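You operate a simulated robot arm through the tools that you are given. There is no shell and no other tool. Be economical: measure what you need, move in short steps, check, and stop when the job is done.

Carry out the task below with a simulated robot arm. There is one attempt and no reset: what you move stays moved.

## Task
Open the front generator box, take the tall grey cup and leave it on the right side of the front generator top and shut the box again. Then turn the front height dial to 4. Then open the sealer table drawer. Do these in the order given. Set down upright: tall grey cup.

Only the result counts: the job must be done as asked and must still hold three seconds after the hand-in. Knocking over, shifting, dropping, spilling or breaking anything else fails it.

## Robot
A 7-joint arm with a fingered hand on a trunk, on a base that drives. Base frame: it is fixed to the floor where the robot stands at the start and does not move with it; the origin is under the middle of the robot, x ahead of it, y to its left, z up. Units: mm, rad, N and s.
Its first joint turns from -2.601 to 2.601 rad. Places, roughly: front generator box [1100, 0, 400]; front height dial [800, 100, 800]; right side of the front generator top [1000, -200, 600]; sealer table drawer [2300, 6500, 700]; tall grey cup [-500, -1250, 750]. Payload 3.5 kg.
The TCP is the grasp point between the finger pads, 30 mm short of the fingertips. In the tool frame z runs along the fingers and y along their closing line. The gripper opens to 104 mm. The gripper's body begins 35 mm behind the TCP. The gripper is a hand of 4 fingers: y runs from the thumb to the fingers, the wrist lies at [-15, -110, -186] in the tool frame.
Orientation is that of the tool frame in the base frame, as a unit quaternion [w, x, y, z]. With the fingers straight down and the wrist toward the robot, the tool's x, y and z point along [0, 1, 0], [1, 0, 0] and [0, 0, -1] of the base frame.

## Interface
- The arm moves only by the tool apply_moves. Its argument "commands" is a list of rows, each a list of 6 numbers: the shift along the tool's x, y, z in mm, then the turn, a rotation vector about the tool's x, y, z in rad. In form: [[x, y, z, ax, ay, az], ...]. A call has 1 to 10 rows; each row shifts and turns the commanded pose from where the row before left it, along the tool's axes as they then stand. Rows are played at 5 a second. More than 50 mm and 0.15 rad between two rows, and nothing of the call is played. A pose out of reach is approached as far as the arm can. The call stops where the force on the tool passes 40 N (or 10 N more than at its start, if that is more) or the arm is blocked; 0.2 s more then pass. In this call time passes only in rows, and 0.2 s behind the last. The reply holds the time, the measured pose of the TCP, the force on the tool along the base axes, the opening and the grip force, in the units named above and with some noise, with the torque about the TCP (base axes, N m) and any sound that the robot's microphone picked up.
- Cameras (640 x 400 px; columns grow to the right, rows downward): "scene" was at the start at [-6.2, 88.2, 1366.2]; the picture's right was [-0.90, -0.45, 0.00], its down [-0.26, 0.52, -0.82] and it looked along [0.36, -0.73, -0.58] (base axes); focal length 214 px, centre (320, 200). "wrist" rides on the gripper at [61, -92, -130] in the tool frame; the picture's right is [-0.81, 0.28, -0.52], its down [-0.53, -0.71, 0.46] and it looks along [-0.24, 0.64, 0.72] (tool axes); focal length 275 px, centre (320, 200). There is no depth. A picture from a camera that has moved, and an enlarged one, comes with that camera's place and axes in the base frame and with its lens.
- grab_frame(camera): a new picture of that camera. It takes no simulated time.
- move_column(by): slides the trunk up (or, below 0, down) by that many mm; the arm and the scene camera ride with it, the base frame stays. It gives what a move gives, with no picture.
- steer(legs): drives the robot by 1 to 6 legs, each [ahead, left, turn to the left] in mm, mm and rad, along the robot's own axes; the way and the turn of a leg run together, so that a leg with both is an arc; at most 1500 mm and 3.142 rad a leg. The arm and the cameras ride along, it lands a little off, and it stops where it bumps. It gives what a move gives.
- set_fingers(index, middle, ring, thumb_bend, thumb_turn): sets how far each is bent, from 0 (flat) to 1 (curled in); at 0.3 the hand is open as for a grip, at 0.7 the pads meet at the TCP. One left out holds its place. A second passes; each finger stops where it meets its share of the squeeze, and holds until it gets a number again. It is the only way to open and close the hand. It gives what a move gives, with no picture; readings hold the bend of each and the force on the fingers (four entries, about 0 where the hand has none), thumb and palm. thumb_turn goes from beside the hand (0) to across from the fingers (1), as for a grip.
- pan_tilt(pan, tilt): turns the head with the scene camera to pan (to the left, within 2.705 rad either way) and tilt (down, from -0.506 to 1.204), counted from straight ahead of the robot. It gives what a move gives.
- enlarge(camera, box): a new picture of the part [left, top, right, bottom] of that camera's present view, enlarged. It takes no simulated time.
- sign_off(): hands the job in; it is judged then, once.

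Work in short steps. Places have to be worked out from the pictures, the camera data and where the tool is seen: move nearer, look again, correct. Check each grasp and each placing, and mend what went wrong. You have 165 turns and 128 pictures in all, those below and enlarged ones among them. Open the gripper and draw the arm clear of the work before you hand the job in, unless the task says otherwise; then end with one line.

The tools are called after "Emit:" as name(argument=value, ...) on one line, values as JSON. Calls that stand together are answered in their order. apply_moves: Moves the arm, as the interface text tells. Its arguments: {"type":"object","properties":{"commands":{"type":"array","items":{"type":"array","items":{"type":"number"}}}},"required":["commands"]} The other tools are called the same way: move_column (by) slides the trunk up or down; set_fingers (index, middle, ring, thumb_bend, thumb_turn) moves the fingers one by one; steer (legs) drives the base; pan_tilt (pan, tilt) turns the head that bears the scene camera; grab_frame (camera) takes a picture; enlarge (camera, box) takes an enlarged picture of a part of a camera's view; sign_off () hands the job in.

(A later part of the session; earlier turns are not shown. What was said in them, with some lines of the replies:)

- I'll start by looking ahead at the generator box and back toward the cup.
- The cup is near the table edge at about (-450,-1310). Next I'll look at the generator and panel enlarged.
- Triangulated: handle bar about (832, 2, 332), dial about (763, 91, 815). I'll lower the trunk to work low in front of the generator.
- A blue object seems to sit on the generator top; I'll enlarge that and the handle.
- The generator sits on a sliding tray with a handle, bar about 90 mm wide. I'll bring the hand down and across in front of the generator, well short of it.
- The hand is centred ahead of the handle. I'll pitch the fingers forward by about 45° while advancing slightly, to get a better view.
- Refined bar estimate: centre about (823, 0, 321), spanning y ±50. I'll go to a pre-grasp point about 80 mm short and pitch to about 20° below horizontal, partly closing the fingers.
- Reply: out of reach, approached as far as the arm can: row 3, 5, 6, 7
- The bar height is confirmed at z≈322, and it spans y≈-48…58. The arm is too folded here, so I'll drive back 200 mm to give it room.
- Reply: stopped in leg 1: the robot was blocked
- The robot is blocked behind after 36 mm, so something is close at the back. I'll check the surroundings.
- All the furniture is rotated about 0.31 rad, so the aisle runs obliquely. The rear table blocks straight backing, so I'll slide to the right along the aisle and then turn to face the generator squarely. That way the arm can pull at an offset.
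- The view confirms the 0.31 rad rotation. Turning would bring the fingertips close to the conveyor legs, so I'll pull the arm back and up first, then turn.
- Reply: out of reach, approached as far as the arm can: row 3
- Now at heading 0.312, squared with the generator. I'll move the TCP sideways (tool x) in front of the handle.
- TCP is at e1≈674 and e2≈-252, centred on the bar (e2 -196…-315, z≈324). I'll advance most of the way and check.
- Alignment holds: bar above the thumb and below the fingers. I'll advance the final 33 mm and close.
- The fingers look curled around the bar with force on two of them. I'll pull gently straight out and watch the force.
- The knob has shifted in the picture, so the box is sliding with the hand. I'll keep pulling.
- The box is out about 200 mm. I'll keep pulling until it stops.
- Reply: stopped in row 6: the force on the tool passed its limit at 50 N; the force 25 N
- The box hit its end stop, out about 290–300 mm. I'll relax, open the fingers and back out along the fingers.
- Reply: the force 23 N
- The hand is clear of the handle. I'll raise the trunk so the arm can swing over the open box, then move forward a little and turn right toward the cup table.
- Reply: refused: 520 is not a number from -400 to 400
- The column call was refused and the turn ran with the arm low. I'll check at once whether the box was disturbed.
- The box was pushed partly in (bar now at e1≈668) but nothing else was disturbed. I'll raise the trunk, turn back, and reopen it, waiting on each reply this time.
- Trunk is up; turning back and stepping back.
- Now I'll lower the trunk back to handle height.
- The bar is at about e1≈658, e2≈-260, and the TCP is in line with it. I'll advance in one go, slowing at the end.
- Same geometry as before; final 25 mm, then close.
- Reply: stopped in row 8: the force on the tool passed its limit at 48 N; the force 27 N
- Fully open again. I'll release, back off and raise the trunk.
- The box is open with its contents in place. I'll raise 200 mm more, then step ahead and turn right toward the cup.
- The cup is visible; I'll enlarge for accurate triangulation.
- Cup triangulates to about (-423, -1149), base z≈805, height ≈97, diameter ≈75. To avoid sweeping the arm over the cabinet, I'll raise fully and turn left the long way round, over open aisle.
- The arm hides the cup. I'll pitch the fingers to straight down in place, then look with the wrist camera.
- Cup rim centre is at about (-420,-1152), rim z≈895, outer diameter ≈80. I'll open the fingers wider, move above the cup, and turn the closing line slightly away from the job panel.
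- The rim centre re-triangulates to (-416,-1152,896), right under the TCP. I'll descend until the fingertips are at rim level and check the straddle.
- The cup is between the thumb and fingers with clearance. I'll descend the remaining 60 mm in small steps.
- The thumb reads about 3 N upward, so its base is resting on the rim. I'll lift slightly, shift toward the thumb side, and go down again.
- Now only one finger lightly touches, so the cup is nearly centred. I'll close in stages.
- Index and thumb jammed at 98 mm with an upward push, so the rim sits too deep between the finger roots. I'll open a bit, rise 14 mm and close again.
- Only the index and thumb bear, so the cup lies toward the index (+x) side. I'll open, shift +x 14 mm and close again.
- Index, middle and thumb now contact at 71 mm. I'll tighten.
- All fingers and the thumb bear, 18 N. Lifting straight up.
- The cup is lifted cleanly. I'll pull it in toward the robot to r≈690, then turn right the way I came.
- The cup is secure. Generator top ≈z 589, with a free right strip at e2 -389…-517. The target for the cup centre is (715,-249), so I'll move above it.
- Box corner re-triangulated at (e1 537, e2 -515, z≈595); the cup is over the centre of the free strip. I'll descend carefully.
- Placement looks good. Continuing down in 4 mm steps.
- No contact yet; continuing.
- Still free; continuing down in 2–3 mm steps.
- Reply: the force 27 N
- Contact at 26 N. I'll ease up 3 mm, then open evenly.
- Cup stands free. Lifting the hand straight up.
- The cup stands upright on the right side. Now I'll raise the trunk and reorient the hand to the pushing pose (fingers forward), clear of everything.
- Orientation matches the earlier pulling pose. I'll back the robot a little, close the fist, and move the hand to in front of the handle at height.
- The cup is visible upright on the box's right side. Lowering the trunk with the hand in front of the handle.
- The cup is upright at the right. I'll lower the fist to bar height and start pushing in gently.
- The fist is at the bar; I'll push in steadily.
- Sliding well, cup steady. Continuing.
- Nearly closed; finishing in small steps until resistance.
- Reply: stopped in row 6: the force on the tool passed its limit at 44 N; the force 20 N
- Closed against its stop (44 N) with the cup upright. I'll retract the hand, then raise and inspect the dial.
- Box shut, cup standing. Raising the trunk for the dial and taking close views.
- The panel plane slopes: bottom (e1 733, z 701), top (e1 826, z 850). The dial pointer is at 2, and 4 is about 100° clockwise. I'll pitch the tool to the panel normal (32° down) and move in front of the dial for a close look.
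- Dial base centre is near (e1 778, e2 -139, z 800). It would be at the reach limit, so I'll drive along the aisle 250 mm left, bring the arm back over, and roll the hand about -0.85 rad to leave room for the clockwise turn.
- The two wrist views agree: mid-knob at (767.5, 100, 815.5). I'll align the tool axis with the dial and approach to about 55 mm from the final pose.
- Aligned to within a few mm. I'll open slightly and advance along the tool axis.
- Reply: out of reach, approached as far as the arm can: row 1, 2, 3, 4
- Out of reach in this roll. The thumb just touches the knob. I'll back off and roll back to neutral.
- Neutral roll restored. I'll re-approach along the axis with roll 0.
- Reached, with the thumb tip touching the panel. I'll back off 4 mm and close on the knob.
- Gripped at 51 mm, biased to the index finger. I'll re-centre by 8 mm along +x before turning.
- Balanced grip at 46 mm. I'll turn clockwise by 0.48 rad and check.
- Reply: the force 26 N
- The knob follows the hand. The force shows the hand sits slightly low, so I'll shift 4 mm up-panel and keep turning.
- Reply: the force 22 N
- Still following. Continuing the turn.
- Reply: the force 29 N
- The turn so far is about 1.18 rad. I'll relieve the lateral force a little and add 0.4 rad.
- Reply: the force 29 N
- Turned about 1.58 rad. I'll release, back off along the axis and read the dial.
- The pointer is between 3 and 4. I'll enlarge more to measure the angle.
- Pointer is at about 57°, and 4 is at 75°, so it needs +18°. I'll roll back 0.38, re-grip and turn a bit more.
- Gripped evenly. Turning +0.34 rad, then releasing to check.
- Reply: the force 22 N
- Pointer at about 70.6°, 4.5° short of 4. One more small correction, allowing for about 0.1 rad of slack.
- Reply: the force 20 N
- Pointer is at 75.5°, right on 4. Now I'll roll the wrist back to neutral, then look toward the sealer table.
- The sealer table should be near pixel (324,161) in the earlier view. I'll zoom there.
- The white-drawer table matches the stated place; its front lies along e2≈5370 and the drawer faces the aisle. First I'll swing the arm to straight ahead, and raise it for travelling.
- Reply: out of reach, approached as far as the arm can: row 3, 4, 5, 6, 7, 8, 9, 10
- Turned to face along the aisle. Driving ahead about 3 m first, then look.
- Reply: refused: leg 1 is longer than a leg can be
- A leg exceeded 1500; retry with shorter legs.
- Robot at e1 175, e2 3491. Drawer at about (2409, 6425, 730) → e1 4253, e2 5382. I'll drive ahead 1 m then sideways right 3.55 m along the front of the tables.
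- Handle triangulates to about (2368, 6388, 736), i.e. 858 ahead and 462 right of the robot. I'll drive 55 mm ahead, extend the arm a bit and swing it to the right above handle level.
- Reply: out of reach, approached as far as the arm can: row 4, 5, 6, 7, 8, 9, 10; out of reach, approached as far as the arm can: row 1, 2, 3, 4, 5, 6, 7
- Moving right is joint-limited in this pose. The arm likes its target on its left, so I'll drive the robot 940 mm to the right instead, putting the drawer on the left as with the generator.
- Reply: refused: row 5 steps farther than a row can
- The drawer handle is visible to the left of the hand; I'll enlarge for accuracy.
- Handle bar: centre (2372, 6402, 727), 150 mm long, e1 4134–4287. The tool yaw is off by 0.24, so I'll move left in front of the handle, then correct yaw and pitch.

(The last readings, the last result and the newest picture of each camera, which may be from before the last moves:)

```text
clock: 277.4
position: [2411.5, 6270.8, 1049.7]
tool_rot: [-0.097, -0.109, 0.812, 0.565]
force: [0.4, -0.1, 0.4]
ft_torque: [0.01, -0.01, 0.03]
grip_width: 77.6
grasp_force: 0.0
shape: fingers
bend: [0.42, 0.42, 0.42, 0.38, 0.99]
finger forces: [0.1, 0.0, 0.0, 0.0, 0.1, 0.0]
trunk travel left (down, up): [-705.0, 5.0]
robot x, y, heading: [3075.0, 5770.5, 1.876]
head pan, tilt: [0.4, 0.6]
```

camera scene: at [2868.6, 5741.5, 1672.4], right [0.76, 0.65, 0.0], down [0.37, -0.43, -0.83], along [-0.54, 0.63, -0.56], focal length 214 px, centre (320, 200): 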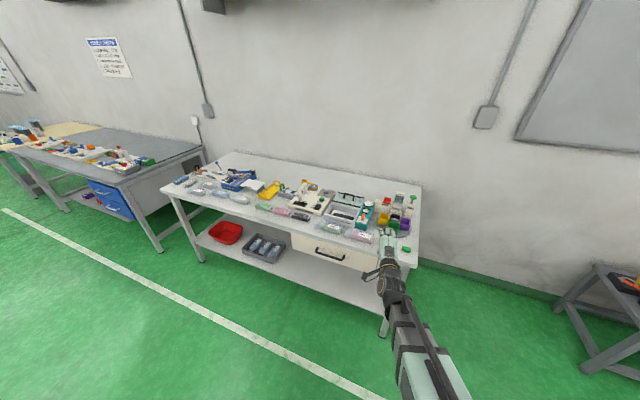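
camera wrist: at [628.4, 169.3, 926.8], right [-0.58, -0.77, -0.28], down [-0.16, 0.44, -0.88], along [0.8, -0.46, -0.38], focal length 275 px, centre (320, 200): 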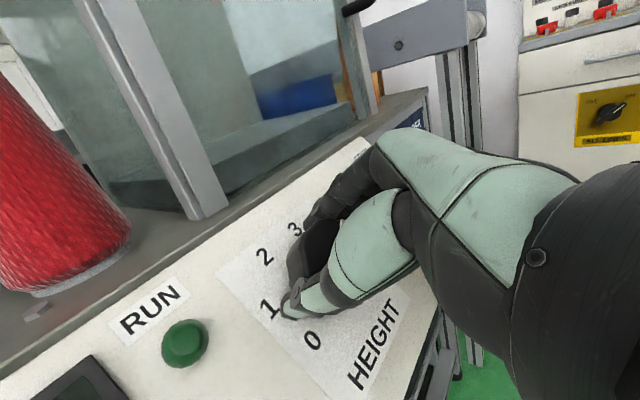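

Orientation is now right (yaw 1.875, pitch 20°) and I'm centred on the handle. Lowering the trunk to handle height.

Emit:
move_column(by=-300)

Emit:
grab_frame(camera="wrist")

Emit:
enlarge(camera="scene", box=[200, 80, 400, 205])

```text
clock: 280.4
position: [2411.6, 6271.4, 747.8]
tool_rot: [-0.096, -0.108, 0.813, 0.564]
force: [0.6, 0.1, 0.2]
ft_torque: [0.0, 0.0, -0.02]
grip_width: 77.5
grasp_force: 0.1
shape: fingers
bend: [0.42, 0.42, 0.42, 0.38, 0.99]
finger forces: [0.0, 0.0, 0.1, 0.0, 0.1, 0.0]
trunk travel left (down, up): [-405.0, 305.0]
robot x, y, heading: [3073.6, 5774.2, 1.878]
head pan, tilt: [0.4, 0.6]
```

```text
19 pictures are left
camera wrist: at [2396.0, 6106.7, 710.2], right [0.9, -0.14, 0.41], down [0.43, 0.32, -0.85], along [-0.01, 0.94, 0.34], focal length 275 px, centre (320, 200)
```

wrist: 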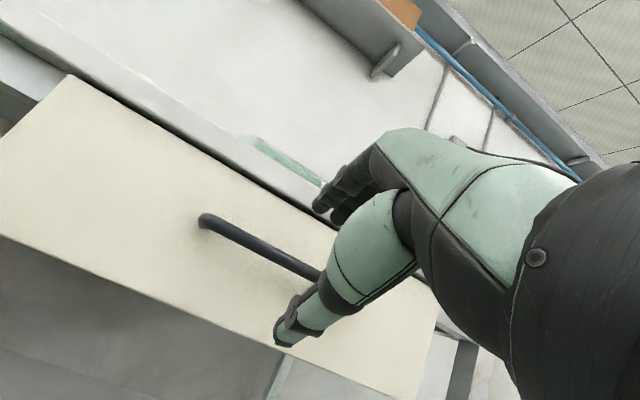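

```text
3.20 times, centred on (300, 142) of scene
camera zoom: at [2868.5, 5741.5, 1372.5], right [0.76, 0.65, 0.0], down [0.37, -0.43, -0.83], along [-0.54, 0.63, -0.56], focal length 686 px, centre (384, 384)
```

zoom: 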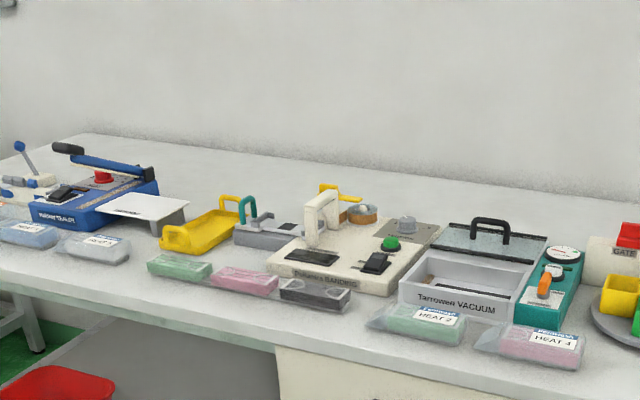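

Wrist view puts the bar at z≈738, with its left end at e1 4137, as expected. I'll advance 100 mm and check.

Emit:
apply_moves(commands=[[0, 9, 25, 0, 0, 0], [0, 9, 25, 0, 0, 0], [0, 8, 25, 0, 0, 0], [0, 6, 25, 0, 0, 0]])

Emit:
grab_frame(camera="wrist")

```text
clock: 281.4
position: [2382.3, 6371.4, 744.3]
tool_rot: [-0.097, -0.109, 0.814, 0.563]
force: [-0.5, -0.3, -0.1]
ft_torque: [-0.01, 0.03, 0.05]
grip_width: 77.3
grasp_force: 0.2
shape: fingers
bend: [0.42, 0.42, 0.42, 0.38, 0.99]
finger forces: [0.1, 0.0, 0.0, 0.0, 0.0, 0.0]
trunk travel left (down, up): [-405.0, 305.0]
robot x, y, heading: [3071.6, 5772.0, 1.878]
head pan, tilt: [0.4, 0.6]
```

```text
17 pictures are left
camera wrist: at [2365.8, 6207.8, 705.7], right [0.9, -0.14, 0.41], down [0.43, 0.32, -0.85], along [-0.01, 0.94, 0.34], focal length 275 px, centre (320, 200)
```

wrist: 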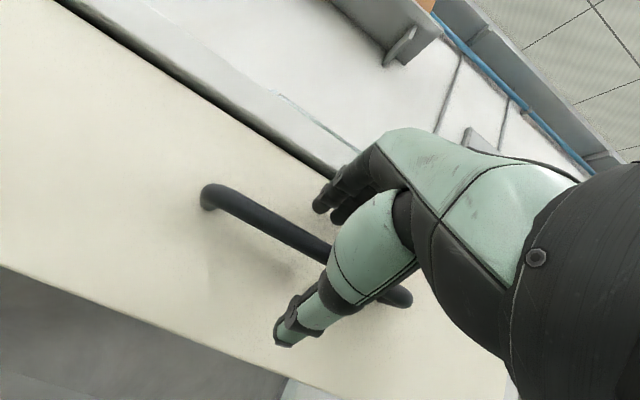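

The bar lies between thumb and fingers. Final 26 mm, then close.

Emit:
apply_moves(commands=[[0, 1, 9, 0, 0, 0], [0, 1, 9, 0, 0, 0], [0, 1, 8, 0, 0, 0]])

Emit:
set_fingers(index=0.75, middle=0.75, ring=0.75, thumb_bend=0.75)

Emit:
grab_frame(camera="wrist")

```text
clock: 281.9
position: [2378.8, 6380.0, 743.5]
tool_rot: [-0.097, -0.109, 0.812, 0.565]
force: [7.9, -14.4, 2.5]
ft_torque: [0.5, 0.23, -0.16]
grip_width: 76.1
grasp_force: 7.6
shape: fingers
bend: [0.43, 0.42, 0.42, 0.38, 0.99]
finger forces: [9.8, 6.1, 0.1, 0.0, 0.0, 0.0]
trunk travel left (down, up): [-405.0, 305.0]
robot x, y, heading: [3075.0, 5771.4, 1.88]
head pan, tilt: [0.4, 0.6]
stopped in row 2: the force on the tool passed its limit at 50 N (the readings are from after the stop); the commanded pose is now the measured one
```

```text
clock: 282.9
position: [2378.6, 6381.6, 741.2]
tool_rot: [-0.097, -0.11, 0.813, 0.564]
force: [0.2, 1.4, -1.1]
ft_torque: [0.02, -0.03, 0.0]
grip_width: 0.0
grasp_force: 1.9
shape: fingers
bend: [0.74, 0.74, 0.75, 0.71, 1.0]
finger forces: [0.0, 0.0, 1.6, 0.0, 2.0, 0.1]
trunk travel left (down, up): [-405.0, 305.0]
robot x, y, heading: [3074.8, 5772.2, 1.882]
head pan, tilt: [0.4, 0.6]
```

```text
16 pictures are left
camera wrist: at [2361.8, 6217.4, 702.6], right [0.9, -0.14, 0.41], down [0.43, 0.32, -0.84], along [-0.01, 0.94, 0.35], focal length 275 px, centre (320, 200)
```

wrist: 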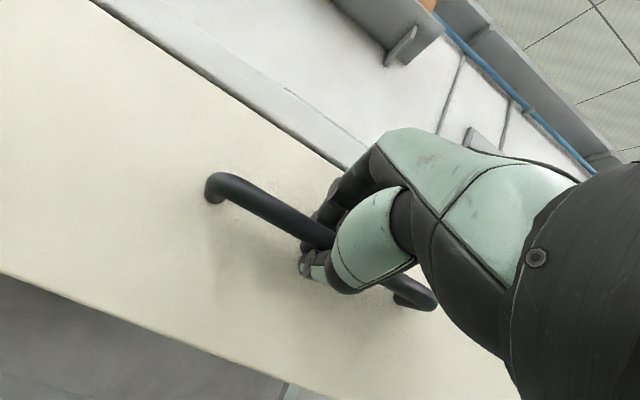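

The fingertips touched the drawer face, and the closed fingers now appear wrapped around the bar. Pulling gently.

Emit:
apply_moves(commands=[[0, -3.4, -9.4, 0, 0, 0], [0, -5.1, -14, 0, 0, 0], [0, -5.1, -14, 0, 0, 0], [0, -5.1, -14, 0, 0, 0]])

Emit:
grab_frame(camera="wrist")

```text
clock: 283.9
position: [2393.6, 6329.0, 742.4]
tool_rot: [-0.096, -0.109, 0.812, 0.565]
force: [2.4, 0.9, -2.5]
ft_torque: [0.0, -0.01, 0.02]
grip_width: 0.0
grasp_force: 1.8
shape: fingers
bend: [0.74, 0.74, 0.75, 0.71, 1.0]
finger forces: [0.0, 0.0, 0.8, 0.0, 2.8, 0.1]
trunk travel left (down, up): [-405.0, 305.0]
robot x, y, heading: [3073.7, 5772.4, 1.875]
head pan, tilt: [0.4, 0.6]
```

```text
15 pictures are left
camera wrist: at [2377.4, 6164.3, 703.1], right [0.9, -0.14, 0.41], down [0.43, 0.32, -0.84], along [-0.01, 0.94, 0.35], focal length 275 px, centre (320, 200)
```

wrist: 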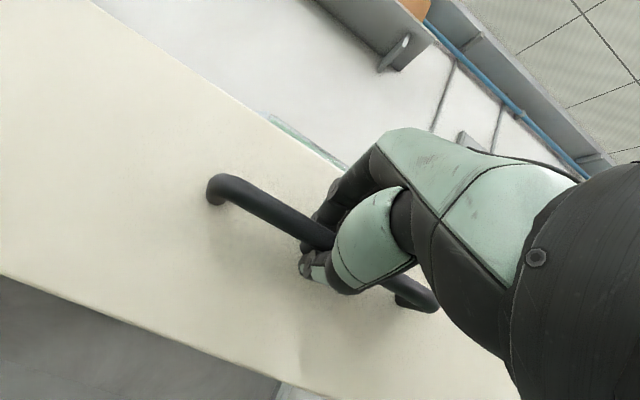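

The drawer follows. Pulling on until it stops.

Emit:
apply_moves(commands=[[0, -6.8, -18.8, 0, 0, 0], [0, -6.8, -18.8, 0, 0, 0], [0, -6.8, -18.8, 0, 0, 0], [0, -6.8, -18.8, 0, 0, 0], [0, -6.8, -18.8, 0, 0, 0], [0, -6.8, -18.8, 0, 0, 0], [0, -6.8, -18.8, 0, 0, 0], [0, -6.8, -18.8, 0, 0, 0]])

Emit:
apply_moves(commands=[[0, -5.1, -14, 0, 0, 0], [0, -5.1, -14, 0, 0, 0], [0, -5.1, -14, 0, 0, 0], [0, -5.1, -14, 0, 0, 0], [0, -5.1, -14, 0, 0, 0], [0, -5.1, -14, 0, 0, 0]])

Emit:
pan_tilt(pan=0.5, tilt=0.8)

Emit:
grab_frame(camera="scene")

```text
clock: 285.7
position: [2442.2, 6175.0, 742.3]
tool_rot: [-0.097, -0.11, 0.812, 0.564]
force: [2.5, 0.4, -2.4]
ft_torque: [0.04, -0.01, 0.02]
grip_width: 0.0
grasp_force: 2.6
shape: fingers
bend: [0.74, 0.74, 0.75, 0.71, 1.0]
finger forces: [0.0, 0.0, 1.1, 0.0, 3.3, 0.0]
trunk travel left (down, up): [-405.0, 305.0]
robot x, y, heading: [3076.8, 5771.1, 1.879]
head pan, tilt: [0.4, 0.6]
```

```text
clock: 287.1
position: [2465.0, 6090.4, 742.0]
tool_rot: [-0.098, -0.111, 0.812, 0.564]
force: [2.2, -0.2, -3.0]
ft_torque: [-0.02, -0.03, 0.02]
grip_width: 0.1
grasp_force: 1.8
shape: fingers
bend: [0.74, 0.74, 0.75, 0.71, 1.0]
finger forces: [0.0, 0.0, 0.8, 0.1, 3.1, 0.0]
trunk travel left (down, up): [-405.0, 305.0]
robot x, y, heading: [3076.0, 5771.2, 1.875]
head pan, tilt: [0.4, 0.6]
```

```text
clock: 287.9
position: [2465.5, 6090.5, 741.9]
tool_rot: [-0.097, -0.109, 0.812, 0.565]
force: [2.6, 0.3, -2.4]
ft_torque: [-0.04, -0.03, 0.02]
grip_width: 0.1
grasp_force: 2.3
shape: fingers
bend: [0.74, 0.74, 0.75, 0.71, 1.0]
finger forces: [0.0, 0.0, 0.8, 0.1, 3.3, 0.0]
trunk travel left (down, up): [-405.0, 305.0]
robot x, y, heading: [3073.0, 5770.9, 1.884]
head pan, tilt: [0.499, 0.799]
```

```text
14 pictures are left
camera scene: at [2867.9, 5729.5, 1355.6], right [0.69, 0.72, 0.0], down [0.52, -0.5, -0.7], along [-0.5, 0.48, -0.72], focal length 214 px, centre (320, 200)
```

scene: 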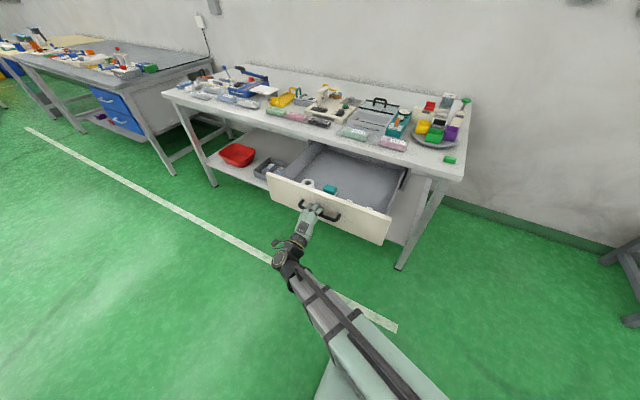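

The drawer is out about 300 mm. I'll pull further to the end stop.

Emit:
apply_moves(commands=[[0, -5.1, -14, 0, 0, 0], [0, -5.1, -14, 0, 0, 0], [0, -5.1, -14, 0, 0, 0], [0, -5.1, -14, 0, 0, 0], [0, -5.1, -14, 0, 0, 0], [0, -5.1, -14, 0, 0, 0]])

```text
clock: 288.7
position: [2475.2, 6056.5, 740.5]
tool_rot: [-0.095, -0.107, 0.814, 0.562]
force: [-12.5, 23.5, -3.6]
ft_torque: [-0.11, 0.02, 0.38]
grip_width: 0.0
grasp_force: 16.4
shape: fingers
bend: [0.74, 0.73, 0.7, 0.72, 1.0]
finger forces: [9.2, 9.0, 9.6, 0.0, 5.0, 0.1]
trunk travel left (down, up): [-405.0, 305.0]
robot x, y, heading: [3075.7, 5771.9, 1.875]
head pan, tilt: [0.499, 0.799]
stopped in row 3: the force on the tool passed its limit at 48 N (the readings are from after the stop); the commanded pose is now the measured one
```

End stop reached. I'll open the fingers and back off along the fingers.

Emit:
set_fingers(index=0.42, middle=0.42, ring=0.42, thumb_bend=0.35)

Emit:
apply_moves(commands=[[0, 0, -10, 0, 0, 0], [0, 0, -20, 0, 0, 0], [0, 0, -20, 0, 0, 0], [0, 0, -20, 0, 0, 0]])

Emit:
grab_frame(camera="scene")

```text
clock: 289.7
position: [2476.7, 6052.7, 741.2]
tool_rot: [-0.096, -0.108, 0.813, 0.563]
force: [0.3, -0.5, -0.2]
ft_torque: [0.01, 0.02, 0.01]
grip_width: 80.9
grasp_force: 0.3
shape: fingers
bend: [0.42, 0.42, 0.42, 0.35, 0.98]
finger forces: [0.0, 0.9, 0.0, 0.0, 0.1, 0.0]
trunk travel left (down, up): [-405.0, 305.0]
robot x, y, heading: [3071.1, 5773.3, 1.878]
head pan, tilt: [0.499, 0.799]
```

```text
clock: 290.7
position: [2496.0, 5990.6, 766.1]
tool_rot: [-0.096, -0.108, 0.814, 0.563]
force: [0.5, 0.4, -0.2]
ft_torque: [0.01, -0.03, -0.02]
grip_width: 81.2
grasp_force: 0.1
shape: fingers
bend: [0.42, 0.42, 0.42, 0.35, 0.98]
finger forces: [0.0, 0.0, 0.0, 0.0, 0.0, 0.0]
trunk travel left (down, up): [-405.0, 305.0]
robot x, y, heading: [3078.6, 5770.4, 1.878]
head pan, tilt: [0.499, 0.799]
```

```text
13 pictures are left
camera scene: at [2867.7, 5730.2, 1355.5], right [0.69, 0.72, 0.0], down [0.52, -0.5, -0.7], along [-0.5, 0.48, -0.72], focal length 214 px, centre (320, 200)
```

scene: 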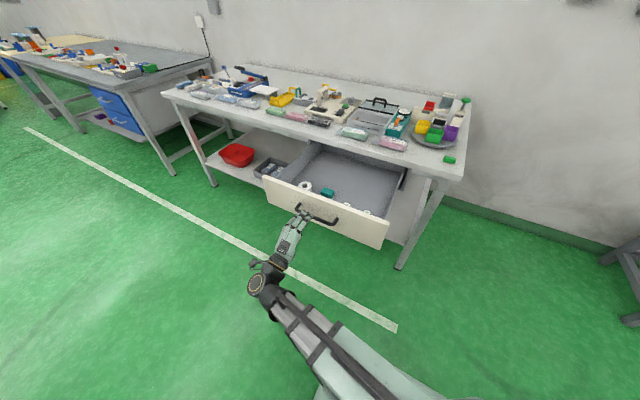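

The drawer is fully open and the hand is free. I'll back the robot off 150 mm to be well clear.

Emit:
steer(legs=[[-150, 0, 0]])

Emit:
grab_frame(camera="scene")

```text
clock: 292.0
position: [2540.0, 5847.8, 765.6]
tool_rot: [-0.096, -0.108, 0.813, 0.563]
force: [-0.8, 0.5, 0.5]
ft_torque: [-0.02, 0.0, -0.02]
grip_width: 81.1
grasp_force: 0.1
shape: fingers
bend: [0.42, 0.42, 0.42, 0.35, 0.98]
finger forces: [0.0, 0.0, 0.1, 0.0, 0.1, 0.0]
trunk travel left (down, up): [-405.0, 305.0]
robot x, y, heading: [3122.6, 5627.2, 1.877]
head pan, tilt: [0.499, 0.799]
```

```text
12 pictures are left
camera scene: at [2913.0, 5587.1, 1355.6], right [0.69, 0.72, 0.0], down [0.52, -0.5, -0.7], along [-0.5, 0.48, -0.72], focal length 214 px, centre (320, 200)
```

scene: 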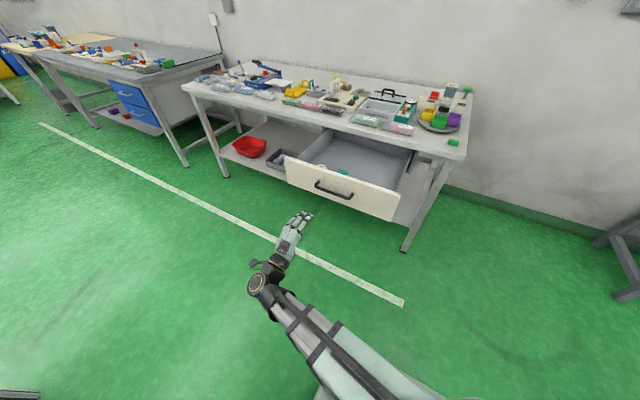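

The drawer is open, the arm is clear, and the earlier steps were verified in the pictures. Handing in.

Emit:
sign_off()

```text
The job is handed in.
```

The cup is standing upright on the right side of the front generator top with the box shut, the height dial reads 4, and the sealer table drawer is open. I last saw the cup and box while driving away from the generator, not at hand-in. One slip along the way: after I first opened the box, a turn with the arm still low pushed it partly back in. I reopened it before fetching the cup, and nothing else looked disturbed.
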